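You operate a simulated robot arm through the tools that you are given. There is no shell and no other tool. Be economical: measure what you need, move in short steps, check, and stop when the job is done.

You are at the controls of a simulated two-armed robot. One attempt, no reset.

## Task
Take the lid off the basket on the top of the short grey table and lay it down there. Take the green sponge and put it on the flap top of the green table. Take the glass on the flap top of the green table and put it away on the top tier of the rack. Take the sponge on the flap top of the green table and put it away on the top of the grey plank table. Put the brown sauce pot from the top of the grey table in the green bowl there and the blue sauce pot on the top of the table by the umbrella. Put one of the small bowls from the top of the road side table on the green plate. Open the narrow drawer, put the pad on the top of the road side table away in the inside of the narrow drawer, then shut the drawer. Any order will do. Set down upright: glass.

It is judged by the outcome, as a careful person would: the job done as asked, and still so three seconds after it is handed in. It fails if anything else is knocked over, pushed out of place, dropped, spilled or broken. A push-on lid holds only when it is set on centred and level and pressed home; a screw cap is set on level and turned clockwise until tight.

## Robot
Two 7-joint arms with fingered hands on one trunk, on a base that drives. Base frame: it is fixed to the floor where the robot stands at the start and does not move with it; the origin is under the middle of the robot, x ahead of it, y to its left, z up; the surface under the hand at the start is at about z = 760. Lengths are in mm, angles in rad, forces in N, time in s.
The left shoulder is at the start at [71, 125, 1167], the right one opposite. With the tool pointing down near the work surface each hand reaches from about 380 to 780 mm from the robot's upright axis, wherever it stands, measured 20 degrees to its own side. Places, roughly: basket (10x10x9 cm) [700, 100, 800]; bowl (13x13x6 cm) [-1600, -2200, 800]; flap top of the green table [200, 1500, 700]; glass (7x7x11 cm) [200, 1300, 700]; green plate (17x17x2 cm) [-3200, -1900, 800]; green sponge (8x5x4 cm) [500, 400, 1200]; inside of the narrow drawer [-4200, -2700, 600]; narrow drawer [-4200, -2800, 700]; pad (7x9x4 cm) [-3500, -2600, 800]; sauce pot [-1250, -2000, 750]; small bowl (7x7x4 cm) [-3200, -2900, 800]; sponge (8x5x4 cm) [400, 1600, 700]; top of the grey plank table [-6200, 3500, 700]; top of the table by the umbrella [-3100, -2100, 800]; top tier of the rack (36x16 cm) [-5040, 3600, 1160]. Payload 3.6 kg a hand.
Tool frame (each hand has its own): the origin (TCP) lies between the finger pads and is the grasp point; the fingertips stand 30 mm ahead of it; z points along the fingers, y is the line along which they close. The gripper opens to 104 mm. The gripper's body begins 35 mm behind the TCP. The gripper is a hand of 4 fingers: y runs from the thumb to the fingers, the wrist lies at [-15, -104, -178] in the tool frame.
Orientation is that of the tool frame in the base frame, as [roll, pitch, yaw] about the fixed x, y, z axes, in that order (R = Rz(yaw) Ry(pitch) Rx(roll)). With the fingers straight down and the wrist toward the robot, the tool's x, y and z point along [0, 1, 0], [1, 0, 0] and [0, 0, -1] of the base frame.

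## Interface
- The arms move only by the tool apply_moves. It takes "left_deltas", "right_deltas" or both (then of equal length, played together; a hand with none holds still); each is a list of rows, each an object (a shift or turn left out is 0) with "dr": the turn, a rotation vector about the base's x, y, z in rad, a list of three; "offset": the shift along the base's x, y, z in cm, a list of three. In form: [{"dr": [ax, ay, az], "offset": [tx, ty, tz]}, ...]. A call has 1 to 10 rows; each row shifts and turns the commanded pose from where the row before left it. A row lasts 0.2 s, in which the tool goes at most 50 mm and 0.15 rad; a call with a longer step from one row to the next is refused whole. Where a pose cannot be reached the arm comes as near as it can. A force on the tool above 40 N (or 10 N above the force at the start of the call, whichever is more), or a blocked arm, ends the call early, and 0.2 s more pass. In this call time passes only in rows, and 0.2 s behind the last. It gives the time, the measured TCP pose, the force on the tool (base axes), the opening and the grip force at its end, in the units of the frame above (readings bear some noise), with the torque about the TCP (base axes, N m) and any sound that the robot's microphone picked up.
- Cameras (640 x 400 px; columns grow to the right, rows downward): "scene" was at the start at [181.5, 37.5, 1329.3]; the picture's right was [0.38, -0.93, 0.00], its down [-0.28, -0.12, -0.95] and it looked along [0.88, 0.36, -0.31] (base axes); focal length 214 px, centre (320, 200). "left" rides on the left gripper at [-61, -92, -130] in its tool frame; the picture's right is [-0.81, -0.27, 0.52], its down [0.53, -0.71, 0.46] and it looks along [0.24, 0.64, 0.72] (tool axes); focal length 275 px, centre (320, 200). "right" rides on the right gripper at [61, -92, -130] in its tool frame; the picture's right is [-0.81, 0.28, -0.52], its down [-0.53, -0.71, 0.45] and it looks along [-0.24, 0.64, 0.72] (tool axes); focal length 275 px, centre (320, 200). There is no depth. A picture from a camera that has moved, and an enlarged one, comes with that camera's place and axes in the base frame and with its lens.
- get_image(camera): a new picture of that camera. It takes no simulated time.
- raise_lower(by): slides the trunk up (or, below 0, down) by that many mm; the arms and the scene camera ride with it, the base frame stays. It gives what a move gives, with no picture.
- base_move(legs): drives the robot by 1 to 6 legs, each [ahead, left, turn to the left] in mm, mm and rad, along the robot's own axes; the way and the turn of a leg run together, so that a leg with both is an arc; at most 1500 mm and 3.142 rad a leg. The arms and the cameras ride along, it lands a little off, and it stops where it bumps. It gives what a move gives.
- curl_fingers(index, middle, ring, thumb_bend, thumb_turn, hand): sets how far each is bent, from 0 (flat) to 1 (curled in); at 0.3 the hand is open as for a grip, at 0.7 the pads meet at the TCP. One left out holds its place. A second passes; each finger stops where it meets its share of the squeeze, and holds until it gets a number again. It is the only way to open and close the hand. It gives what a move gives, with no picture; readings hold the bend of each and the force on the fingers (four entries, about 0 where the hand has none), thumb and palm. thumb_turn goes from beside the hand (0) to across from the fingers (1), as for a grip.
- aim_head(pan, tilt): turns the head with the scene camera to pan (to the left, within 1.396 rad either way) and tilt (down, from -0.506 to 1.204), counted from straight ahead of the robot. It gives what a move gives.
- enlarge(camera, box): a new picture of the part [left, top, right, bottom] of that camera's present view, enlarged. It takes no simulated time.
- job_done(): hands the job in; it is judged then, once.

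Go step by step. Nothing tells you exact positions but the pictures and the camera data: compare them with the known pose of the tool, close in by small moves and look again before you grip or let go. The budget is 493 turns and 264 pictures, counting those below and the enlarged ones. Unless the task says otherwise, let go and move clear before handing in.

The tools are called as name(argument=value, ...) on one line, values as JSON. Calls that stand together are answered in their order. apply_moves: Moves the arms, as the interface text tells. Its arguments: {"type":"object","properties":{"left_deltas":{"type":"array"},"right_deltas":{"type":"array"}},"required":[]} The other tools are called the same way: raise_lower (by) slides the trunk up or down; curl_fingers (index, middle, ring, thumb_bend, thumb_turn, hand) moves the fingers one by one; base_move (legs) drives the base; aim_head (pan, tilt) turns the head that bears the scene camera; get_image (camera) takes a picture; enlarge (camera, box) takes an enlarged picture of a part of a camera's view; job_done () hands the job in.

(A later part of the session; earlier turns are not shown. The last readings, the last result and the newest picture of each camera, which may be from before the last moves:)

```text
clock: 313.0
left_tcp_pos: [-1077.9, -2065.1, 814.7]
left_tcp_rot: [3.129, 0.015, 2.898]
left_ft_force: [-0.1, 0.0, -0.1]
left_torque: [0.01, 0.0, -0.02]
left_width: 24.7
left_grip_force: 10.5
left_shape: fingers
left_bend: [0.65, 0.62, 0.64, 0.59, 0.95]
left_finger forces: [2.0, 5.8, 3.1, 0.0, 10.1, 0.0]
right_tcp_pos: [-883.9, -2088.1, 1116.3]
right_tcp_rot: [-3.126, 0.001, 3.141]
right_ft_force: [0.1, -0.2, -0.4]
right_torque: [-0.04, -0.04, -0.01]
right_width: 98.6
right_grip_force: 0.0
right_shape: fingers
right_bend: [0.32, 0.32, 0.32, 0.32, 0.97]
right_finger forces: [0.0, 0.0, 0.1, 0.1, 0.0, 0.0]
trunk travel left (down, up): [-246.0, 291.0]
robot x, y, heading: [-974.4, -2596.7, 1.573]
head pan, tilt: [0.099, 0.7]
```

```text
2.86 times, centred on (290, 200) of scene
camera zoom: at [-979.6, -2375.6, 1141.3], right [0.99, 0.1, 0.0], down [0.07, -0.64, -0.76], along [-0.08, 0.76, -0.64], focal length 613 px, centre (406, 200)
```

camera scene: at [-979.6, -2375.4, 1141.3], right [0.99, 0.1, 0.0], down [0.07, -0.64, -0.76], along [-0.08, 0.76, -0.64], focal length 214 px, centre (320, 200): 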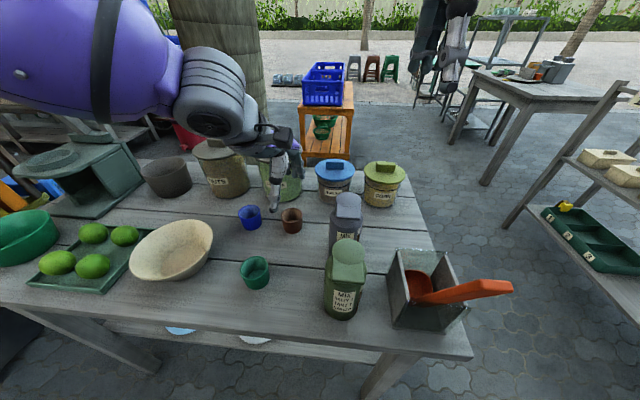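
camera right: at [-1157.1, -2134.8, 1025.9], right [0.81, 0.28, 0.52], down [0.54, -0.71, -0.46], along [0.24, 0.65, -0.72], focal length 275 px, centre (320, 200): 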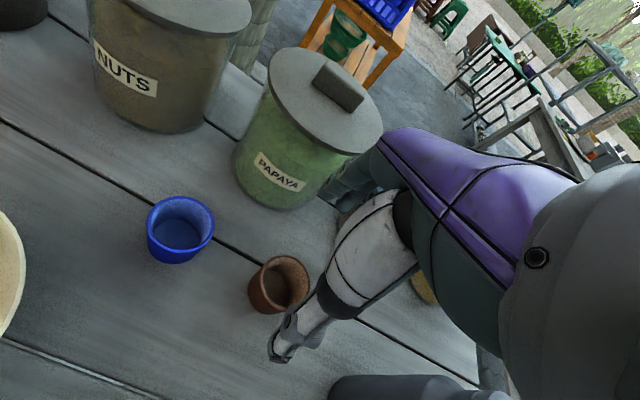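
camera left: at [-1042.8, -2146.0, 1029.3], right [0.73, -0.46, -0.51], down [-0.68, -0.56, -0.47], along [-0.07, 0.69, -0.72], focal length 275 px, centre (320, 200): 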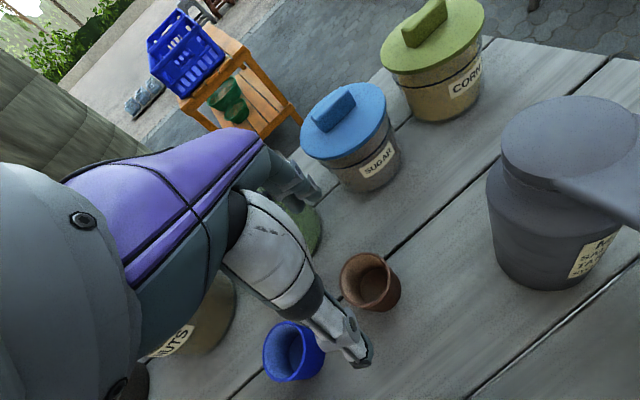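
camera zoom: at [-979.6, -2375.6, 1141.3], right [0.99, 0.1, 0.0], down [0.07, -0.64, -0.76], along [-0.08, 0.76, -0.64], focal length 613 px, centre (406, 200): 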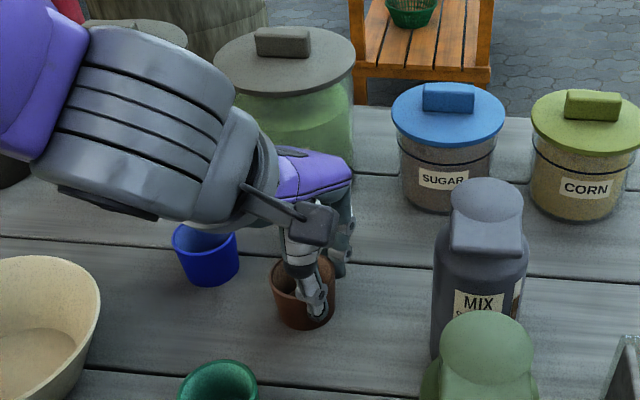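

When closing, the pads meet about 13 mm to the right of the nominal point. I'll open, shift the hand left by that much and close again.

curl_fingers(hand="left", index=0.42, middle=0.42, ring=0.42, thumb_bend=0.36)

apply_moves(left_deltas=[{"offset": [-1.1, -0.5, 0]}, {"offset": [-1.1, -0.5, 0]}])

curl_fingers(hand="left", index=0.65, middle=0.65, ring=0.65, thumb_bend=0.6)

enlarge(camera="left", box=[220, 180, 460, 380])

enlarge(camera="scene", box=[210, 130, 370, 270])

```text
clock: 314.0
left_tcp_pos: [-1076.8, -2066.8, 814.6]
left_tcp_rot: [3.129, 0.014, 2.899]
left_ft_force: [0.0, 0.3, 0.6]
left_torque: [0.03, -0.02, 0.0]
left_width: 79.9
left_grip_force: 0.0
left_shape: fingers
left_bend: [0.42, 0.42, 0.42, 0.36, 0.97]
left_finger forces: [0.0, 0.1, 0.0, 0.0, 0.0, 0.1]
right_tcp_pos: [-883.5, -2088.1, 1116.0]
right_tcp_rot: [-3.129, -0.001, 3.139]
right_ft_force: [-0.5, 0.1, 0.0]
right_torque: [0.02, 0.0, -0.02]
right_width: 98.5
right_grip_force: 0.0
right_shape: fingers
right_bend: [0.32, 0.32, 0.32, 0.32, 0.97]
right_finger forces: [0.0, 0.0, 0.0, 0.0, 0.1, 0.1]
trunk travel left (down, up): [-246.0, 291.0]
robot x, y, heading: [-969.1, -2595.2, 1.573]
head pan, tilt: [0.099, 0.7]
```

```text
clock: 314.6
left_tcp_pos: [-1100.3, -2075.1, 814.4]
left_tcp_rot: [3.131, 0.014, 2.898]
left_ft_force: [-0.4, 0.5, 0.0]
left_torque: [0.01, 0.01, 0.0]
left_width: 80.1
left_grip_force: 0.1
left_shape: fingers
left_bend: [0.42, 0.42, 0.42, 0.36, 0.97]
left_finger forces: [0.1, 0.1, 0.0, 0.0, 0.0, 0.1]
right_tcp_pos: [-884.6, -2087.9, 1116.5]
right_tcp_rot: [-3.127, 0.002, 3.139]
right_ft_force: [-0.3, 0.0, 0.4]
right_torque: [0.0, 0.0, 0.01]
right_width: 98.8
right_grip_force: 0.1
right_shape: fingers
right_bend: [0.32, 0.32, 0.32, 0.32, 0.97]
right_finger forces: [0.0, 0.1, 0.0, 0.1, 0.0, 0.1]
trunk travel left (down, up): [-246.0, 291.0]
robot x, y, heading: [-967.3, -2596.9, 1.572]
head pan, tilt: [0.099, 0.7]
```

```text
clock: 315.6
left_tcp_pos: [-1099.8, -2076.3, 815.3]
left_tcp_rot: [3.131, 0.014, 2.898]
left_ft_force: [-0.1, 0.5, 0.2]
left_torque: [-0.01, -0.01, 0.01]
left_width: 40.8
left_grip_force: 7.7
left_shape: fingers
left_bend: [0.58, 0.62, 0.65, 0.52, 0.97]
left_finger forces: [5.1, 2.5, 0.1, 0.0, 7.5, 0.0]
right_tcp_pos: [-884.2, -2088.3, 1116.3]
right_tcp_rot: [-3.128, 0.001, 3.139]
right_ft_force: [0.3, -1.1, 0.6]
right_torque: [0.03, -0.01, 0.02]
right_width: 98.4
right_grip_force: 0.0
right_shape: fingers
right_bend: [0.32, 0.32, 0.32, 0.32, 0.97]
right_finger forces: [0.0, 0.0, 0.0, 0.0, 0.1, 0.0]
trunk travel left (down, up): [-246.0, 291.0]
robot x, y, heading: [-972.3, -2592.5, 1.577]
head pan, tilt: [0.099, 0.7]
```

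```text
2.00 times, centred on (340, 280) of left
camera zoom: at [-1063.5, -2180.1, 943.9], right [0.73, -0.46, -0.51], down [-0.68, -0.56, -0.47], along [-0.07, 0.69, -0.72], focal length 551 px, centre (280, 40)
```

zoom: 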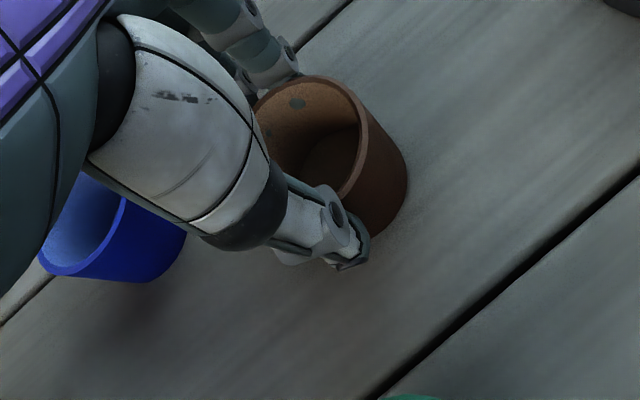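

```text
2.86 times, centred on (290, 200) of scene
camera zoom: at [-979.6, -2375.6, 1141.3], right [0.99, 0.1, 0.0], down [0.07, -0.64, -0.76], along [-0.08, 0.76, -0.64], focal length 613 px, centre (406, 200)
```

zoom: 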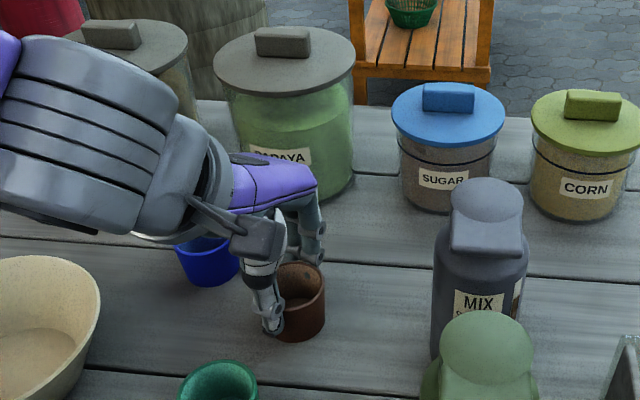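

That's much closer (40.8 mm chord), now slightly left. I'll make one more shift of 7 mm right, and firm up.

curl_fingers(hand="left", index=0.45, middle=0.45, ring=0.45, thumb_bend=0.38)

apply_moves(left_deltas=[{"offset": [0.7, -0.3, 0]}])

curl_fingers(hand="left", index=0.68, middle=0.68, ring=0.68, thumb_bend=0.64)

enlarge(camera="scene", box=[210, 130, 370, 270])

```text
clock: 316.6
left_tcp_pos: [-1099.7, -2076.5, 814.5]
left_tcp_rot: [3.13, 0.014, 2.899]
left_ft_force: [0.0, -0.6, 0.4]
left_torque: [0.01, 0.01, 0.01]
left_width: 73.5
left_grip_force: 0.1
left_shape: fingers
left_bend: [0.45, 0.45, 0.45, 0.38, 0.97]
left_finger forces: [0.0, 0.1, 0.1, 0.0, 0.0, 0.0]
right_tcp_pos: [-883.6, -2089.1, 1116.0]
right_tcp_rot: [-3.128, 0.0, 3.14]
right_ft_force: [-0.6, 0.2, -0.6]
right_torque: [0.0, 0.02, -0.02]
right_width: 99.0
right_grip_force: 0.1
right_shape: fingers
right_bend: [0.32, 0.32, 0.32, 0.32, 0.97]
right_finger forces: [0.1, 0.0, 0.0, 0.0, 0.1, 0.0]
trunk travel left (down, up): [-246.0, 291.0]
robot x, y, heading: [-972.9, -2594.0, 1.572]
head pan, tilt: [0.099, 0.7]
```

```text
clock: 317.0
left_tcp_pos: [-1092.3, -2078.4, 815.3]
left_tcp_rot: [3.129, 0.013, 2.897]
left_ft_force: [-0.2, -0.4, -0.2]
left_torque: [0.0, 0.0, 0.0]
left_width: 73.7
left_grip_force: 0.0
left_shape: fingers
left_bend: [0.45, 0.45, 0.45, 0.38, 0.97]
left_finger forces: [0.0, 0.0, 0.0, 0.0, 0.1, 0.0]
right_tcp_pos: [-883.5, -2087.9, 1116.1]
right_tcp_rot: [-3.128, 0.0, 3.14]
right_ft_force: [0.2, -0.4, 0.0]
right_torque: [-0.01, 0.04, -0.01]
right_width: 98.7
right_grip_force: 0.0
right_shape: fingers
right_bend: [0.32, 0.32, 0.32, 0.32, 0.97]
right_finger forces: [0.0, 0.0, 0.1, 0.1, 0.1, 0.0]
trunk travel left (down, up): [-246.0, 291.0]
robot x, y, heading: [-967.0, -2592.5, 1.576]
head pan, tilt: [0.099, 0.7]
```

```text
clock: 318.0
left_tcp_pos: [-1092.9, -2079.2, 814.0]
left_tcp_rot: [3.129, 0.014, 2.899]
left_ft_force: [-0.1, -0.1, 1.5]
left_torque: [0.07, 0.02, 0.03]
left_width: 40.1
left_grip_force: 12.0
left_shape: fingers
left_bend: [0.6, 0.61, 0.68, 0.52, 0.96]
left_finger forces: [6.0, 5.8, 0.2, 0.0, 12.2, 0.0]
right_tcp_pos: [-883.6, -2088.8, 1115.7]
right_tcp_rot: [-3.128, 0.002, 3.141]
right_ft_force: [0.1, 0.0, 0.4]
right_torque: [0.0, -0.02, 0.03]
right_width: 98.7
right_grip_force: 0.1
right_shape: fingers
right_bend: [0.32, 0.32, 0.32, 0.32, 0.97]
right_finger forces: [0.0, 0.0, 0.0, 0.1, 0.1, 0.0]
trunk travel left (down, up): [-246.0, 291.0]
robot x, y, heading: [-971.6, -2587.8, 1.572]
head pan, tilt: [0.099, 0.7]
```

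```text
2.86 times, centred on (290, 200) of scene
camera zoom: at [-979.6, -2375.6, 1141.3], right [0.99, 0.1, 0.0], down [0.07, -0.64, -0.77], along [-0.08, 0.76, -0.64], focal length 613 px, centre (406, 200)
```

zoom: 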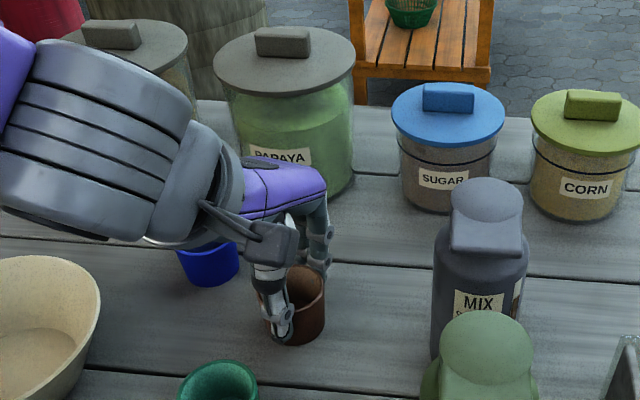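

That's a good centred grip (40 mm, 12 N). Lifting.

apply_moves(left_deltas=[{"offset": [0, 0, 1]}, {"offset": [0, 0, 2]}, {"offset": [0, 0, 3]}, {"offset": [0, -1, 4]}, {"offset": [0, -1, 4]}, {"offset": [0, -1, 4]}])

get_image(camera="scene")

get_image(camera="left")

```text
clock: 319.4
left_tcp_pos: [-1092.3, -2107.9, 995.0]
left_tcp_rot: [3.131, 0.015, 2.899]
left_ft_force: [0.6, 0.6, 0.8]
left_torque: [-0.05, -0.03, -0.02]
left_width: 40.1
left_grip_force: 11.9
left_shape: fingers
left_bend: [0.6, 0.61, 0.68, 0.52, 0.96]
left_finger forces: [5.9, 5.8, 0.1, 0.0, 12.1, 0.0]
right_tcp_pos: [-883.5, -2089.8, 1116.8]
right_tcp_rot: [-3.128, -0.001, 3.14]
right_ft_force: [1.7, 0.7, -0.6]
right_torque: [0.0, 0.0, -0.03]
right_width: 98.7
right_grip_force: 0.1
right_shape: fingers
right_bend: [0.32, 0.32, 0.32, 0.32, 0.97]
right_finger forces: [0.1, 0.1, 0.1, 0.0, 0.1, 0.1]
trunk travel left (down, up): [-246.0, 291.0]
robot x, y, heading: [-973.0, -2595.9, 1.573]
head pan, tilt: [0.099, 0.7]
```

```text
125 pictures are left
camera scene: at [-979.6, -2376.1, 1141.4], right [0.99, 0.1, 0.0], down [0.07, -0.64, -0.77], along [-0.08, 0.76, -0.64], focal length 214 px, centre (320, 200)
```

scene: 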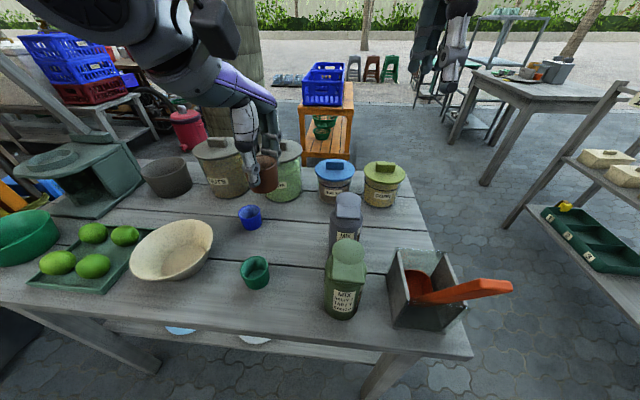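

```text
124 pictures are left
camera left: at [-1056.5, -2212.3, 1124.3], right [0.73, -0.46, -0.51], down [-0.68, -0.56, -0.47], along [-0.07, 0.69, -0.72], focal length 275 px, centre (320, 200)
```

left: 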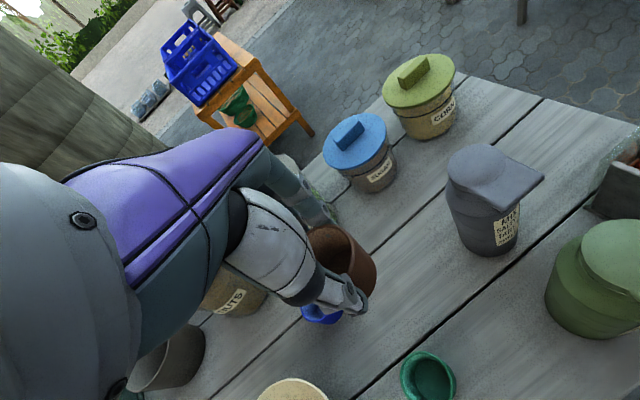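

The brown pot is securely held. I'll drive left to stand in front of the green bowl.

base_move(legs=[[-142, 0, 0], [0, 522, 0]])

get_image(camera="left")

get_image(camera="scene")

```text
clock: 325.4
left_tcp_pos: [-1600.0, -2243.8, 994.4]
left_tcp_rot: [3.13, 0.014, 2.881]
left_ft_force: [0.1, -0.2, -0.1]
left_torque: [-0.01, 0.0, -0.01]
left_width: 40.1
left_grip_force: 12.2
left_shape: fingers
left_bend: [0.6, 0.61, 0.68, 0.52, 0.96]
left_finger forces: [5.9, 6.0, 0.2, 0.0, 11.8, 0.0]
right_tcp_pos: [-1390.1, -2228.4, 1115.8]
right_tcp_rot: [-3.127, 0.0, 3.121]
right_ft_force: [0.1, -0.6, -0.8]
right_torque: [0.0, 0.0, 0.02]
right_width: 98.6
right_grip_force: 0.1
right_shape: fingers
right_bend: [0.32, 0.32, 0.32, 0.32, 0.97]
right_finger forces: [0.0, 0.0, 0.1, 0.1, 0.0, 0.1]
trunk travel left (down, up): [-246.0, 291.0]
robot x, y, heading: [-1487.2, -2729.2, 1.553]
head pan, tilt: [0.099, 0.7]
```

```text
123 pictures are left
camera left: at [-1565.2, -2348.1, 1123.8], right [0.72, -0.47, -0.51], down [-0.69, -0.55, -0.47], along [-0.06, 0.69, -0.72], focal length 275 px, centre (320, 200)
```

left: 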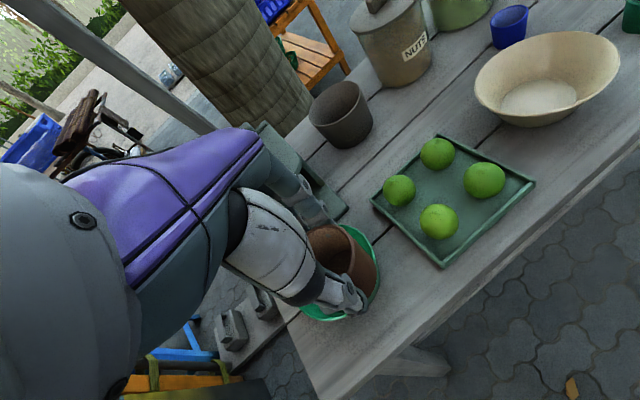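

```text
122 pictures are left
camera scene: at [-1491.6, -2513.6, 1141.3], right [1.0, 0.08, 0.0], down [0.05, -0.64, -0.76], along [-0.06, 0.76, -0.64], focal length 214 px, centre (320, 200)
```

scene: 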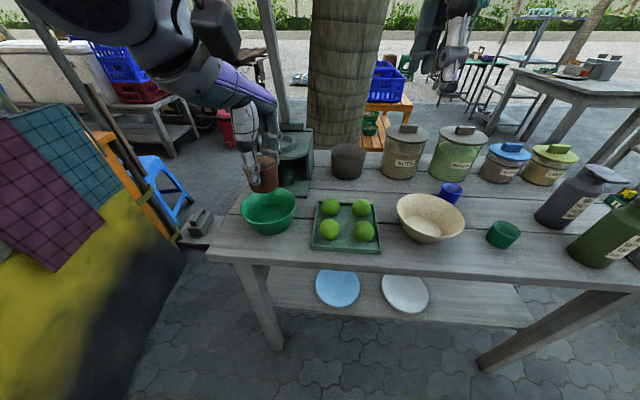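

The bowl centre is about (-1634, -2172). I'll move the pot over it and lower partway.

apply_moves(left_deltas=[{"offset": [-0.9, 2, 0]}, {"offset": [-0.9, 2, 0]}, {"offset": [-0.9, 2, -1]}, {"offset": [-0.9, 1.8, -3]}, {"offset": [0, 0, -3]}, {"offset": [0, 0, -3]}])

get_image(camera="left")

enlarge(camera="scene", box=[200, 110, 340, 250])

```text
clock: 326.8
left_tcp_pos: [-1635.4, -2164.8, 895.2]
left_tcp_rot: [3.129, 0.016, 2.88]
left_ft_force: [0.3, -0.5, -1.0]
left_torque: [0.01, 0.0, -0.01]
left_width: 39.8
left_grip_force: 12.3
left_shape: fingers
left_bend: [0.6, 0.61, 0.68, 0.52, 0.96]
left_finger forces: [5.9, 5.9, 0.2, 0.0, 11.9, 0.0]
right_tcp_pos: [-1390.6, -2227.6, 1116.6]
right_tcp_rot: [-3.128, 0.0, 3.12]
right_ft_force: [-0.4, -0.2, 0.2]
right_torque: [0.06, 0.02, -0.02]
right_width: 99.1
right_grip_force: 0.0
right_shape: fingers
right_bend: [0.32, 0.32, 0.32, 0.32, 0.97]
right_finger forces: [0.1, 0.1, 0.1, 0.0, 0.1, 0.0]
trunk travel left (down, up): [-246.0, 291.0]
robot x, y, heading: [-1487.3, -2730.0, 1.555]
head pan, tilt: [0.099, 0.7]
```

```text
121 pictures are left
camera left: at [-1602.4, -2270.7, 1024.0], right [0.72, -0.47, -0.51], down [-0.69, -0.55, -0.47], along [-0.06, 0.69, -0.72], focal length 275 px, centre (320, 200)
```

left: 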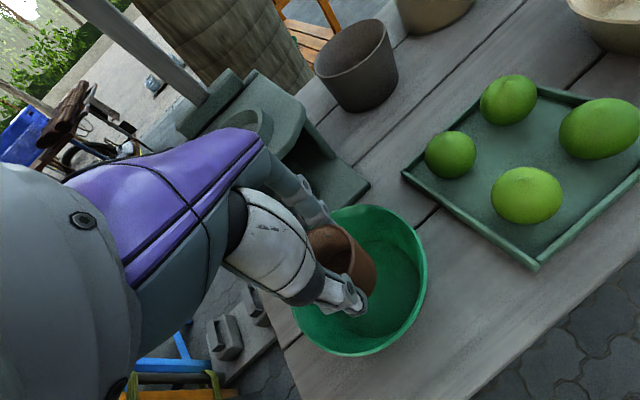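

```text
2.86 times, centred on (270, 180) of scene
camera zoom: at [-1491.6, -2513.2, 1141.2], right [1.0, 0.08, 0.0], down [0.05, -0.64, -0.76], along [-0.06, 0.76, -0.64], focal length 613 px, centre (463, 257)
```

zoom: 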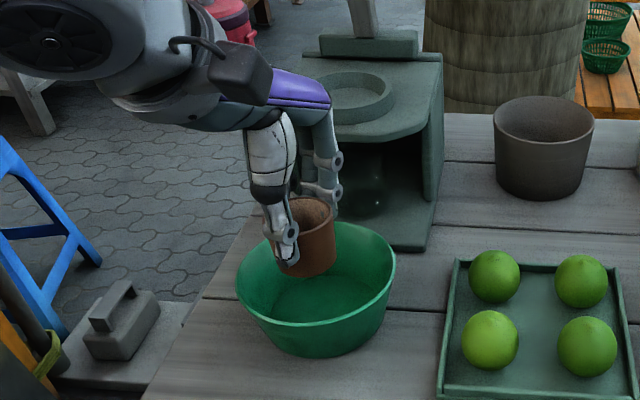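

The pot is about 10 mm forward of the bowl's centre. I'll correct that and lower it in.

apply_moves(left_deltas=[{"offset": [-0.5, 1.0, -1]}, {"offset": [0, 0, -2]}, {"offset": [0, 0, -1.5]}, {"offset": [0, 0, -1]}, {"offset": [0, 0, -0.5]}, {"offset": [0, 0, -0.4]}, {"offset": [0, 0, -0.4]}, {"offset": [0, 0, -0.3]}, {"offset": [0, 0, -0.3]}])

enlarge(camera="scene", box=[200, 110, 340, 250])

```text
clock: 328.8
left_tcp_pos: [-1640.1, -2154.7, 819.4]
left_tcp_rot: [3.128, 0.014, 2.881]
left_ft_force: [-0.9, 0.0, 0.3]
left_torque: [-0.03, 0.04, -0.02]
left_width: 40.1
left_grip_force: 11.8
left_shape: fingers
left_bend: [0.6, 0.62, 0.68, 0.52, 0.96]
left_finger forces: [5.8, 6.0, 0.3, 0.0, 11.9, 0.0]
right_tcp_pos: [-1388.7, -2228.7, 1116.3]
right_tcp_rot: [-3.126, 0.0, 3.12]
right_ft_force: [-0.1, 0.1, -0.6]
right_torque: [0.03, 0.03, 0.0]
right_width: 98.7
right_grip_force: 0.0
right_shape: fingers
right_bend: [0.32, 0.32, 0.32, 0.32, 0.97]
right_finger forces: [0.1, 0.0, 0.0, 0.0, 0.0, 0.0]
trunk travel left (down, up): [-246.0, 291.0]
robot x, y, heading: [-1486.6, -2733.7, 1.561]
head pan, tilt: [0.099, 0.7]
```

```text
2.86 times, centred on (270, 180) of scene
camera zoom: at [-1491.5, -2513.6, 1141.3], right [1.0, 0.08, 0.0], down [0.05, -0.64, -0.77], along [-0.06, 0.76, -0.64], focal length 613 px, centre (463, 257)
```

zoom: 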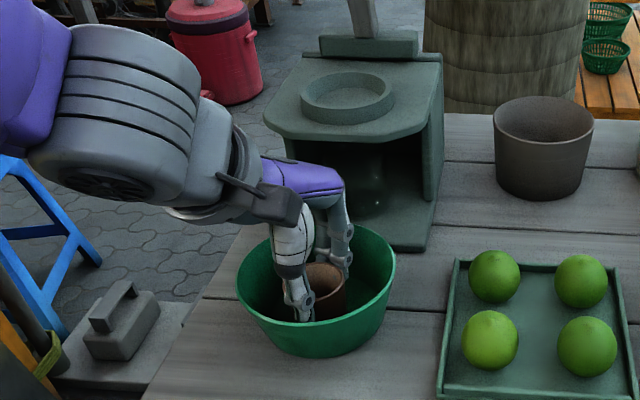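

apply_moves(left_deltas=[{"offset": [0, 0, -0.3]}, {"offset": [0, 0, -0.3]}, {"offset": [0, 0, -0.3]}])

curl_fingers(hand="left", index=0.52, middle=0.52, ring=0.55, thumb_bend=0.45)

apply_moves(left_deltas=[{"offset": [0, 0, 1]}, {"offset": [0, 0, 2]}, {"offset": [0, 0, 3]}, {"offset": [0, 0, 4]}, {"offset": [0, -1, 4]}])

enlarge(camera="scene", box=[200, 110, 340, 250])

```text
clock: 329.6
left_tcp_pos: [-1638.8, -2154.7, 812.5]
left_tcp_rot: [3.126, 0.014, 2.879]
left_ft_force: [0.0, -1.1, 14.1]
left_torque: [-0.02, 0.02, -0.01]
left_width: 36.4
left_grip_force: 13.4
left_shape: fingers
left_bend: [0.62, 0.62, 0.68, 0.54, 0.96]
left_finger forces: [5.6, 6.8, 0.4, 0.0, 13.7, 0.0]
right_tcp_pos: [-1390.1, -2229.4, 1117.0]
right_tcp_rot: [-3.13, 0.0, 3.12]
right_ft_force: [-0.7, -0.2, 0.2]
right_torque: [0.03, 0.01, -0.03]
right_width: 98.9
right_grip_force: 0.0
right_shape: fingers
right_bend: [0.32, 0.32, 0.32, 0.32, 0.97]
right_finger forces: [0.0, 0.0, 0.1, 0.0, 0.0, 0.1]
trunk travel left (down, up): [-246.0, 291.0]
robot x, y, heading: [-1486.7, -2732.3, 1.557]
head pan, tilt: [0.099, 0.7]
```

```text
clock: 330.6
left_tcp_pos: [-1639.9, -2155.8, 812.1]
left_tcp_rot: [3.13, 0.015, 2.878]
left_ft_force: [0.0, 0.3, -0.4]
left_torque: [-0.01, 0.03, -0.02]
left_width: 55.2
left_grip_force: 0.1
left_shape: fingers
left_bend: [0.52, 0.52, 0.55, 0.45, 0.98]
left_finger forces: [0.1, 0.1, 0.1, 0.1, 0.0, 0.0]
right_tcp_pos: [-1390.0, -2227.7, 1117.1]
right_tcp_rot: [-3.127, -0.001, 3.12]
right_ft_force: [-0.2, -0.2, 0.1]
right_torque: [0.01, -0.01, 0.01]
right_width: 98.7
right_grip_force: 0.0
right_shape: fingers
right_bend: [0.32, 0.32, 0.32, 0.32, 0.97]
right_finger forces: [0.1, 0.0, 0.0, 0.0, 0.1, 0.0]
trunk travel left (down, up): [-246.0, 291.0]
robot x, y, heading: [-1484.9, -2732.0, 1.555]
head pan, tilt: [0.099, 0.7]
```

```text
clock: 331.8
left_tcp_pos: [-1638.2, -2165.9, 951.2]
left_tcp_rot: [3.131, 0.015, 2.88]
left_ft_force: [-0.5, 0.0, 0.0]
left_torque: [-0.02, -0.02, 0.01]
left_width: 55.3
left_grip_force: 0.1
left_shape: fingers
left_bend: [0.52, 0.52, 0.55, 0.45, 0.98]
left_finger forces: [0.0, 0.0, 0.0, 0.0, 0.1, 0.1]
right_tcp_pos: [-1390.4, -2229.1, 1116.0]
right_tcp_rot: [-3.128, 0.001, 3.119]
right_ft_force: [0.1, -0.4, -0.4]
right_torque: [0.0, 0.02, -0.02]
right_width: 98.8
right_grip_force: 0.1
right_shape: fingers
right_bend: [0.32, 0.32, 0.32, 0.32, 0.97]
right_finger forces: [0.0, 0.1, 0.0, 0.1, 0.0, 0.0]
trunk travel left (down, up): [-246.0, 291.0]
robot x, y, heading: [-1486.3, -2735.0, 1.558]
head pan, tilt: [0.099, 0.7]
```

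```text
2.86 times, centred on (270, 180) of scene
camera zoom: at [-1491.6, -2514.2, 1141.4], right [1.0, 0.08, 0.0], down [0.05, -0.64, -0.77], along [-0.06, 0.76, -0.64], focal length 613 px, centre (463, 257)
```

zoom: 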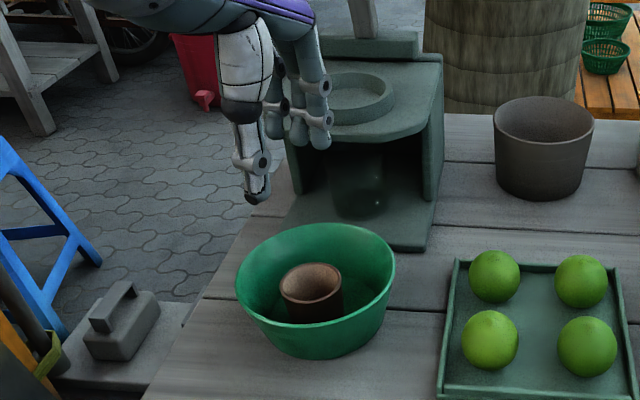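

The brown pot stands in the green bowl. Next the blue pot: I'll raise the hand and drive back so it's in front of the left arm.

apply_moves(left_deltas=[{"offset": [0, -2, 4]}, {"offset": [0, -2, 4]}])

base_move(legs=[[0, -420, 0.012], [142, 0, 0]])

get_image(camera="left")

get_image(camera="scene")

```text
clock: 332.4
left_tcp_pos: [-1639.7, -2206.7, 1032.4]
left_tcp_rot: [3.132, 0.014, 2.88]
left_ft_force: [0.0, -1.4, 0.3]
left_torque: [0.03, 0.0, -0.01]
left_width: 55.5
left_grip_force: 0.1
left_shape: fingers
left_bend: [0.52, 0.52, 0.55, 0.45, 0.98]
left_finger forces: [0.1, 0.0, 0.0, 0.0, 0.0, 0.0]
right_tcp_pos: [-1390.7, -2229.6, 1116.3]
right_tcp_rot: [-3.128, 0.001, 3.119]
right_ft_force: [0.7, -0.3, 0.5]
right_torque: [0.02, 0.02, -0.01]
right_width: 98.5
right_grip_force: 0.1
right_shape: fingers
right_bend: [0.32, 0.32, 0.32, 0.32, 0.97]
right_finger forces: [0.1, 0.0, 0.0, 0.0, 0.1, 0.0]
trunk travel left (down, up): [-246.0, 291.0]
robot x, y, heading: [-1487.8, -2731.5, 1.556]
head pan, tilt: [0.099, 0.7]
```

```text
clock: 337.6
left_tcp_pos: [-1231.4, -2071.4, 1031.8]
left_tcp_rot: [3.132, 0.013, 2.9]
left_ft_force: [0.0, 0.1, -1.6]
left_torque: [0.0, -0.04, 0.0]
left_width: 55.9
left_grip_force: 0.0
left_shape: fingers
left_bend: [0.52, 0.52, 0.55, 0.45, 0.98]
left_finger forces: [0.0, 0.0, 0.0, 0.1, 0.1, 0.0]
right_tcp_pos: [-981.0, -2089.0, 1115.8]
right_tcp_rot: [-3.128, -0.001, 3.14]
right_ft_force: [-1.1, 0.3, -0.6]
right_torque: [0.03, -0.01, -0.02]
right_width: 98.5
right_grip_force: 0.1
right_shape: fingers
right_bend: [0.32, 0.32, 0.32, 0.32, 0.97]
right_finger forces: [0.1, 0.1, 0.1, 0.0, 0.0, 0.0]
trunk travel left (down, up): [-246.0, 291.0]
robot x, y, heading: [-1070.8, -2592.4, 1.574]
head pan, tilt: [0.099, 0.7]
```

```text
117 pictures are left
camera left: at [-1195.5, -2175.9, 1160.8], right [0.73, -0.46, -0.51], down [-0.68, -0.56, -0.47], along [-0.07, 0.69, -0.72], focal length 275 px, centre (320, 200)
```

left: 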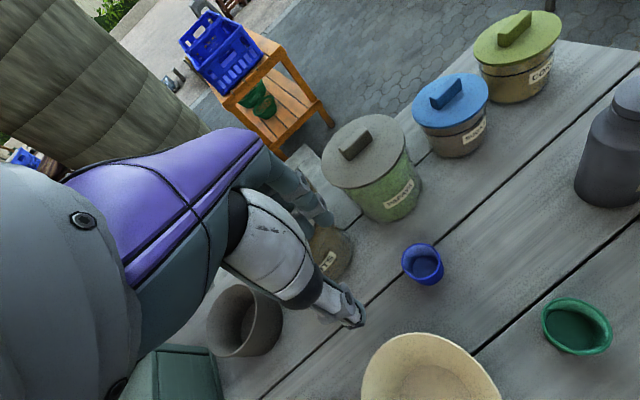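

```text
116 pictures are left
camera scene: at [-1077.2, -2375.6, 1141.1], right [0.99, 0.1, 0.0], down [0.07, -0.64, -0.76], along [-0.08, 0.76, -0.64], focal length 214 px, centre (320, 200)
```

scene: 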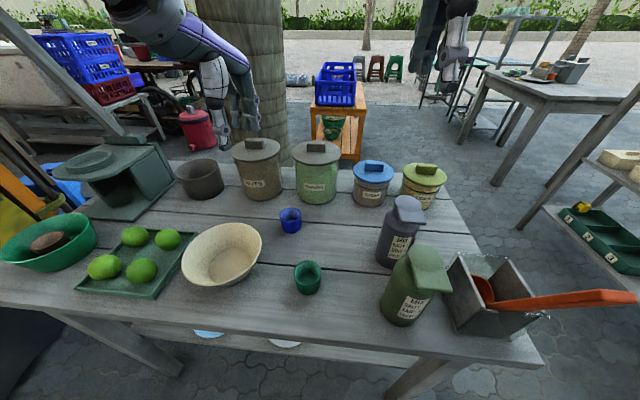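

The blue pot is at about (-1168, -2046). I'll open the hand and move down around it using the learned offset.

curl_fingers(hand="left", index=0.36, middle=0.36, ring=0.36, thumb_bend=0.3)

apply_moves(left_deltas=[{"offset": [1.5, 0.9, -2]}, {"offset": [1.5, 0.9, -2]}, {"offset": [1.5, 0.9, -2]}, {"offset": [1.3, 1.0, -2]}, {"offset": [0, 0, -4]}, {"offset": [0, 0, -4]}, {"offset": [0, 0, -2.5]}])

enlarge(camera="left", box=[220, 180, 460, 380])

enlarge(camera="scene", box=[210, 130, 370, 270])

```text
clock: 338.6
left_tcp_pos: [-1232.9, -2073.0, 1032.8]
left_tcp_rot: [3.13, 0.014, 2.899]
left_ft_force: [-0.2, 0.0, -1.0]
left_torque: [0.0, 0.0, -0.02]
left_width: 95.0
left_grip_force: 0.1
left_shape: fingers
left_bend: [0.36, 0.36, 0.36, 0.3, 0.98]
left_finger forces: [0.2, 0.1, 0.1, 0.1, 0.0, 0.0]
right_tcp_pos: [-981.2, -2088.8, 1116.0]
right_tcp_rot: [-3.127, 0.0, 3.139]
right_ft_force: [0.0, 0.6, 0.2]
right_torque: [-0.01, -0.01, -0.02]
right_width: 98.6
right_grip_force: 0.0
right_shape: fingers
right_bend: [0.32, 0.32, 0.32, 0.32, 0.97]
right_finger forces: [0.1, 0.1, 0.0, 0.0, 0.0, 0.0]
trunk travel left (down, up): [-246.0, 291.0]
robot x, y, heading: [-1067.9, -2593.8, 1.57]
head pan, tilt: [0.099, 0.7]
```

```text
clock: 340.1
left_tcp_pos: [-1172.6, -2034.7, 846.1]
left_tcp_rot: [3.129, 0.012, 2.897]
left_ft_force: [-0.3, -1.0, 0.2]
left_torque: [0.0, 0.02, 0.03]
left_width: 95.3
left_grip_force: 0.2
left_shape: fingers
left_bend: [0.36, 0.36, 0.36, 0.3, 0.98]
left_finger forces: [0.1, 0.0, 0.0, 0.1, 0.1, 0.1]
right_tcp_pos: [-981.9, -2089.9, 1115.6]
right_tcp_rot: [-3.128, 0.003, 3.139]
right_ft_force: [-0.8, 0.6, -0.3]
right_torque: [-0.01, 0.02, -0.01]
right_width: 98.3
right_grip_force: 0.1
right_shape: fingers
right_bend: [0.32, 0.32, 0.32, 0.32, 0.97]
right_finger forces: [0.0, 0.0, 0.0, 0.1, 0.0, 0.1]
trunk travel left (down, up): [-246.0, 291.0]
robot x, y, heading: [-1072.7, -2596.8, 1.574]
head pan, tilt: [0.099, 0.7]
```

```text
2.00 times, centred on (340, 280) of left
camera zoom: at [-1136.5, -2140.0, 975.6], right [0.73, -0.46, -0.51], down [-0.68, -0.56, -0.47], along [-0.07, 0.69, -0.72], focal length 551 px, centre (280, 40)
```

zoom: 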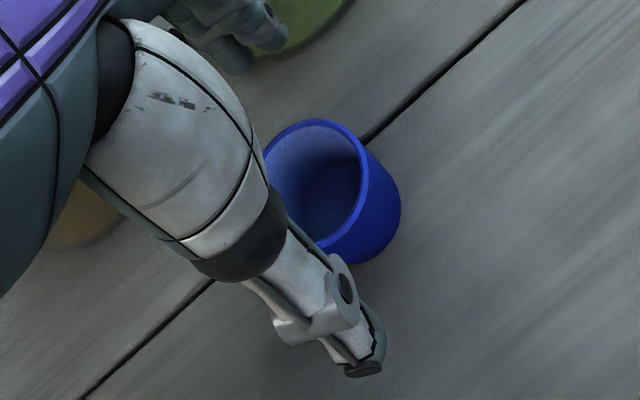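

```text
2.86 times, centred on (290, 200) of scene
camera zoom: at [-1077.3, -2376.3, 1141.3], right [0.99, 0.1, 0.0], down [0.07, -0.64, -0.76], along [-0.08, 0.76, -0.64], focal length 613 px, centre (406, 200)
```

zoom: 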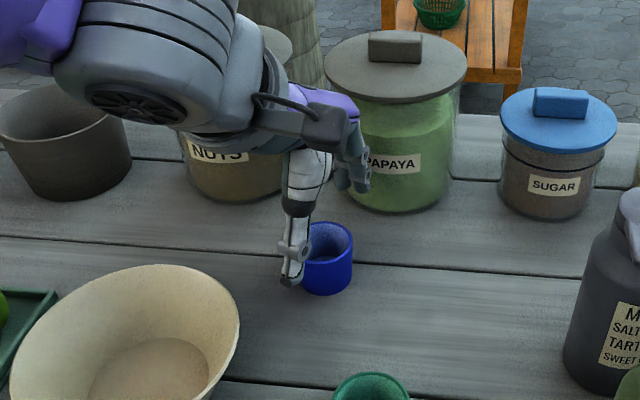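

A small shift of 7 mm left, then down and close.

apply_moves(left_deltas=[{"offset": [-0.7, 0.1, -1]}, {"offset": [0, 0, -1]}, {"offset": [0, 0, -1]}])

curl_fingers(hand="left", index=0.68, middle=0.68, ring=0.68, thumb_bend=0.64)

enlarge(camera="scene", box=[210, 130, 370, 270])

```text
clock: 340.9
left_tcp_pos: [-1181.0, -2034.4, 816.2]
left_tcp_rot: [3.131, 0.015, 2.899]
left_ft_force: [0.5, 0.7, 0.4]
left_torque: [0.01, 0.02, -0.01]
left_width: 95.8
left_grip_force: 0.2
left_shape: fingers
left_bend: [0.36, 0.36, 0.36, 0.3, 0.98]
left_finger forces: [0.0, 0.0, 0.0, 0.0, 0.0, 0.0]
right_tcp_pos: [-981.5, -2088.9, 1117.0]
right_tcp_rot: [-3.129, 0.002, 3.139]
right_ft_force: [-0.5, 0.1, -0.4]
right_torque: [-0.03, -0.03, -0.01]
right_width: 98.8
right_grip_force: 0.0
right_shape: fingers
right_bend: [0.32, 0.32, 0.32, 0.32, 0.97]
right_finger forces: [0.0, 0.0, 0.0, 0.1, 0.1, 0.0]
trunk travel left (down, up): [-246.0, 291.0]
robot x, y, heading: [-1069.4, -2595.4, 1.575]
head pan, tilt: [0.099, 0.7]
```

```text
clock: 341.9
left_tcp_pos: [-1179.4, -2034.8, 817.1]
left_tcp_rot: [3.129, 0.014, 2.9]
left_ft_force: [1.4, 0.3, -0.1]
left_torque: [0.0, 0.01, 0.03]
left_width: 39.6
left_grip_force: 11.8
left_shape: fingers
left_bend: [0.59, 0.62, 0.68, 0.53, 0.96]
left_finger forces: [6.3, 5.7, 0.1, 0.0, 10.8, 0.0]
right_tcp_pos: [-981.7, -2089.4, 1116.2]
right_tcp_rot: [-3.127, -0.001, 3.139]
right_ft_force: [0.4, -0.4, 0.0]
right_torque: [-0.02, 0.01, 0.02]
right_width: 98.9
right_grip_force: 0.0
right_shape: fingers
right_bend: [0.32, 0.32, 0.32, 0.32, 0.97]
right_finger forces: [0.1, 0.0, 0.1, 0.0, 0.0, 0.0]
trunk travel left (down, up): [-246.0, 291.0]
robot x, y, heading: [-1065.0, -2599.6, 1.574]
head pan, tilt: [0.099, 0.7]
```

```text
2.86 times, centred on (290, 200) of scene
camera zoom: at [-1077.2, -2376.4, 1141.3], right [0.99, 0.1, 0.0], down [0.07, -0.64, -0.76], along [-0.08, 0.76, -0.64], focal length 613 px, centre (406, 200)
```

zoom: 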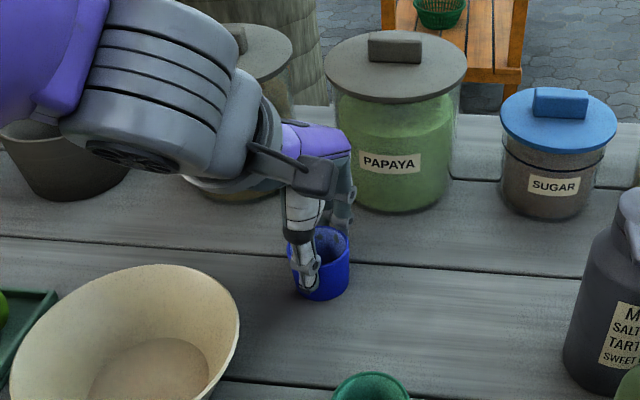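

The grip matches the brown pot's. I'll lift, back off, and turn west to view the umbrella and road-side tables.

apply_moves(left_deltas=[{"offset": [0, 0, 1]}, {"offset": [0, 0, 2]}, {"offset": [0, 0, 3]}, {"offset": [0, -1, 4]}, {"offset": [0, -2, 4]}, {"offset": [0, -2, 4]}])

raise_lower(by=120)

base_move(legs=[[-250, 0, 0], [0, 0, 1.57]])

aim_head(pan=0.0, tilt=0.3)

get_image(camera="scene")

```text
clock: 343.4
left_tcp_pos: [-1179.8, -2088.6, 997.1]
left_tcp_rot: [3.131, 0.014, 2.897]
left_ft_force: [0.1, 0.0, -0.7]
left_torque: [0.01, 0.01, 0.0]
left_width: 39.1
left_grip_force: 10.9
left_shape: fingers
left_bend: [0.59, 0.62, 0.68, 0.53, 0.96]
left_finger forces: [5.8, 5.8, 0.0, 0.0, 10.4, 0.0]
right_tcp_pos: [-980.1, -2091.1, 1117.0]
right_tcp_rot: [-3.129, 0.001, 3.14]
right_ft_force: [0.1, -0.5, -0.6]
right_torque: [0.03, -0.01, -0.02]
right_width: 98.7
right_grip_force: 0.0
right_shape: fingers
right_bend: [0.32, 0.32, 0.32, 0.32, 0.97]
right_finger forces: [0.1, 0.0, 0.1, 0.1, 0.1, 0.1]
trunk travel left (down, up): [-246.0, 291.0]
robot x, y, heading: [-1069.0, -2592.7, 1.577]
head pan, tilt: [0.099, 0.7]
```

```text
clock: 344.9
left_tcp_pos: [-1179.7, -2083.9, 1116.7]
left_tcp_rot: [3.131, 0.012, 2.899]
left_ft_force: [-0.1, 0.8, -0.8]
left_torque: [-0.01, 0.04, 0.03]
left_width: 39.2
left_grip_force: 11.6
left_shape: fingers
left_bend: [0.59, 0.62, 0.68, 0.53, 0.96]
left_finger forces: [5.9, 5.7, 0.1, 0.0, 10.5, 0.1]
right_tcp_pos: [-980.3, -2088.3, 1235.7]
right_tcp_rot: [-3.129, 0.001, 3.14]
right_ft_force: [-0.2, -0.7, 0.2]
right_torque: [0.0, -0.01, -0.03]
right_width: 98.5
right_grip_force: 0.1
right_shape: fingers
right_bend: [0.32, 0.32, 0.32, 0.32, 0.97]
right_finger forces: [0.0, 0.0, 0.0, 0.1, 0.1, 0.0]
trunk travel left (down, up): [-366.0, 171.0]
robot x, y, heading: [-1064.2, -2594.8, 1.575]
head pan, tilt: [0.099, 0.7]
```

```text
clock: 350.5
left_tcp_pos: [-1577.1, -2962.9, 1116.1]
left_tcp_rot: [3.13, 0.015, -1.808]
left_ft_force: [-0.5, 0.5, 0.4]
left_torque: [-0.03, -0.01, 0.05]
left_width: 39.0
left_grip_force: 10.8
left_shape: fingers
left_bend: [0.59, 0.62, 0.68, 0.53, 0.96]
left_finger forces: [5.9, 5.5, 0.0, 0.0, 10.3, 0.0]
right_tcp_pos: [-1573.7, -2763.2, 1234.8]
right_tcp_rot: [-3.127, 0.0, -1.568]
right_ft_force: [-0.3, -0.6, 0.0]
right_torque: [-0.01, 0.0, 0.04]
right_width: 98.5
right_grip_force: 0.1
right_shape: fingers
right_bend: [0.32, 0.32, 0.32, 0.32, 0.97]
right_finger forces: [0.0, 0.0, 0.0, 0.0, 0.1, 0.0]
trunk travel left (down, up): [-366.0, 171.0]
robot x, y, heading: [-1066.8, -2851.8, -3.135]
head pan, tilt: [0.099, 0.7]
```

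```text
clock: 351.4
left_tcp_pos: [-1576.4, -2963.2, 1117.2]
left_tcp_rot: [3.129, 0.014, -1.808]
left_ft_force: [-0.7, 0.6, -0.8]
left_torque: [-0.02, -0.01, 0.01]
left_width: 39.2
left_grip_force: 10.6
left_shape: fingers
left_bend: [0.59, 0.62, 0.68, 0.53, 0.96]
left_finger forces: [5.8, 5.6, 0.1, 0.0, 10.3, 0.0]
right_tcp_pos: [-1571.9, -2763.5, 1236.3]
right_tcp_rot: [-3.128, 0.0, -1.567]
right_ft_force: [0.4, -0.3, 0.0]
right_torque: [0.0, 0.0, 0.0]
right_width: 98.6
right_grip_force: 0.0
right_shape: fingers
right_bend: [0.32, 0.32, 0.32, 0.32, 0.97]
right_finger forces: [0.0, 0.1, 0.0, 0.1, 0.0, 0.0]
trunk travel left (down, up): [-366.0, 171.0]
robot x, y, heading: [-1063.9, -2847.5, -3.136]
head pan, tilt: [0.0, 0.3]
```

```text
112 pictures are left
camera scene: at [-1264.6, -2847.4, 1295.0], right [-0.01, 1.0, 0.0], down [0.3, 0.0, -0.96], along [-0.95, -0.01, -0.3], focal length 214 px, centre (320, 200)
```

scene: 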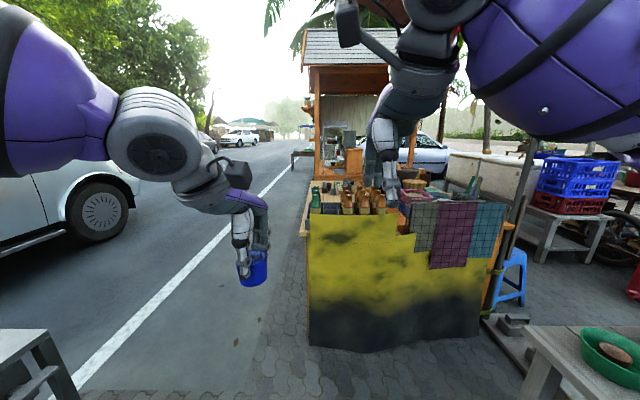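

The road-side counter is the stall ahead, with its front edge near y=-2925. I'll go along the road side and face it from the south.

base_move(legs=[[0, 700, 0], [1000, 0, 0], [1000, 0, 0], [0, 0, -1.57]])

aim_head(pan=0.0, tilt=0.4)

get_image(camera="scene")

```text
clock: 356.3
left_tcp_pos: [-1569.8, -3487.6, 1117.5]
left_tcp_rot: [3.132, 0.013, -1.808]
left_ft_force: [0.4, -0.1, 0.0]
left_torque: [0.02, 0.03, 0.03]
left_width: 39.0
left_grip_force: 10.5
left_shape: fingers
left_bend: [0.59, 0.62, 0.68, 0.53, 0.96]
left_finger forces: [5.9, 5.6, 0.0, 0.0, 10.2, 0.1]
right_tcp_pos: [-1567.0, -3287.2, 1235.7]
right_tcp_rot: [-3.126, -0.002, -1.566]
right_ft_force: [0.2, 0.0, 0.6]
right_torque: [0.01, -0.03, 0.0]
right_width: 98.8
right_grip_force: 0.0
right_shape: fingers
right_bend: [0.32, 0.32, 0.32, 0.32, 0.97]
right_finger forces: [0.0, 0.1, 0.1, 0.1, 0.0, 0.0]
trunk travel left (down, up): [-366.0, 171.0]
robot x, y, heading: [-1063.2, -3373.1, -3.134]
head pan, tilt: [0.0, 0.3]
stopped in leg 1: the robot was blocked; the commanded pose is now the measured one
```

```text
clock: 357.0
left_tcp_pos: [-1570.7, -3487.0, 1118.2]
left_tcp_rot: [3.131, 0.012, -1.807]
left_ft_force: [0.6, 0.2, 0.0]
left_torque: [0.0, 0.02, 0.01]
left_width: 39.1
left_grip_force: 11.0
left_shape: fingers
left_bend: [0.59, 0.62, 0.68, 0.53, 0.96]
left_finger forces: [5.9, 5.6, 0.0, 0.0, 10.3, 0.0]
right_tcp_pos: [-1567.3, -3286.3, 1235.9]
right_tcp_rot: [-3.128, -0.003, -1.567]
right_ft_force: [0.5, 0.2, 0.0]
right_torque: [-0.03, 0.0, -0.01]
right_width: 98.8
right_grip_force: 0.0
right_shape: fingers
right_bend: [0.32, 0.32, 0.32, 0.32, 0.97]
right_finger forces: [0.0, 0.0, 0.0, 0.1, 0.0, 0.0]
trunk travel left (down, up): [-366.0, 171.0]
robot x, y, heading: [-1062.3, -3371.6, -3.131]
head pan, tilt: [0.0, 0.4]
```

```text
111 pictures are left
camera scene: at [-1257.9, -3370.4, 1285.8], right [-0.01, 1.0, 0.0], down [0.39, 0.0, -0.92], along [-0.92, -0.01, -0.39], focal length 214 px, centre (320, 200)
```

scene: 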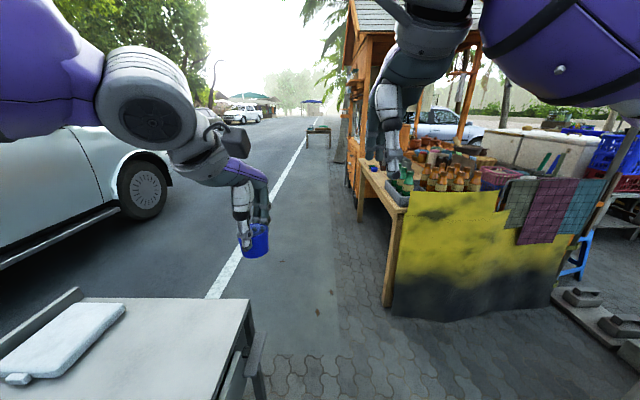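

I bumped the grey cart on my left, but it doesn't seem to have moved. I'll step away from it, then carry on west along the road side.

base_move(legs=[[0, -80, 0], [1000, 0, 0], [1030, 0, 0]])

aim_head(pan=-0.9, tilt=0.5)

get_image(camera="scene")

```text
clock: 357.6
left_tcp_pos: [-1570.1, -3487.8, 1116.6]
left_tcp_rot: [3.13, 0.013, -1.808]
left_ft_force: [-0.4, 0.0, 1.1]
left_torque: [0.0, 0.03, -0.02]
left_width: 39.0
left_grip_force: 10.7
left_shape: fingers
left_bend: [0.59, 0.62, 0.68, 0.53, 0.96]
left_finger forces: [5.8, 5.6, 0.0, 0.0, 10.2, 0.0]
right_tcp_pos: [-1568.3, -3286.6, 1236.3]
right_tcp_rot: [-3.127, -0.001, -1.567]
right_ft_force: [1.4, -0.4, 0.8]
right_torque: [0.0, 0.01, 0.01]
right_width: 98.8
right_grip_force: 0.1
right_shape: fingers
right_bend: [0.32, 0.32, 0.32, 0.32, 0.97]
right_finger forces: [0.1, 0.1, 0.1, 0.0, 0.1, 0.0]
trunk travel left (down, up): [-366.0, 171.0]
robot x, y, heading: [-1060.1, -3370.8, -3.128]
head pan, tilt: [0.0, 0.4]
stopped in leg 1: the robot was blocked; the commanded pose is now the measured one
```

```text
clock: 358.8
left_tcp_pos: [-1569.1, -3487.3, 1117.2]
left_tcp_rot: [3.131, 0.015, -1.809]
left_ft_force: [-1.1, -0.4, 0.4]
left_torque: [-0.02, 0.0, 0.0]
left_width: 38.9
left_grip_force: 10.9
left_shape: fingers
left_bend: [0.59, 0.62, 0.68, 0.53, 0.96]
left_finger forces: [5.8, 5.7, 0.1, 0.1, 10.2, 0.0]
right_tcp_pos: [-1566.6, -3287.6, 1234.6]
right_tcp_rot: [-3.129, -0.001, -1.567]
right_ft_force: [0.7, -0.2, -0.3]
right_torque: [0.0, -0.01, -0.01]
right_width: 98.6
right_grip_force: 0.1
right_shape: fingers
right_bend: [0.32, 0.32, 0.32, 0.32, 0.97]
right_finger forces: [0.0, 0.1, 0.0, 0.0, 0.1, 0.0]
trunk travel left (down, up): [-366.0, 171.0]
robot x, y, heading: [-1060.6, -3372.2, -3.129]
head pan, tilt: [-0.901, 0.499]
```

```text
110 pictures are left
camera scene: at [-1222.6, -3299.5, 1276.6], right [0.78, 0.63, 0.0], down [0.3, -0.37, -0.88], along [-0.55, 0.68, -0.48], focal length 214 px, centre (320, 200)
```

scene: 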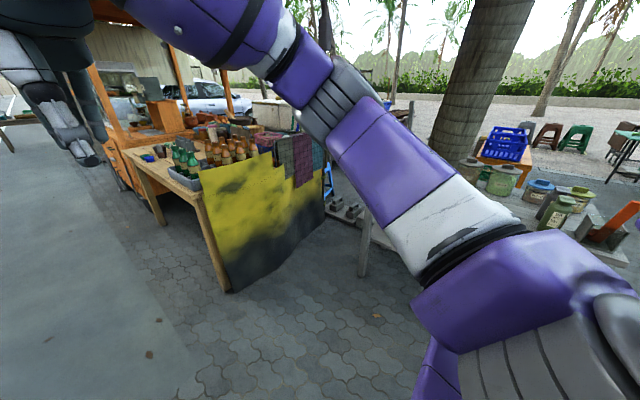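

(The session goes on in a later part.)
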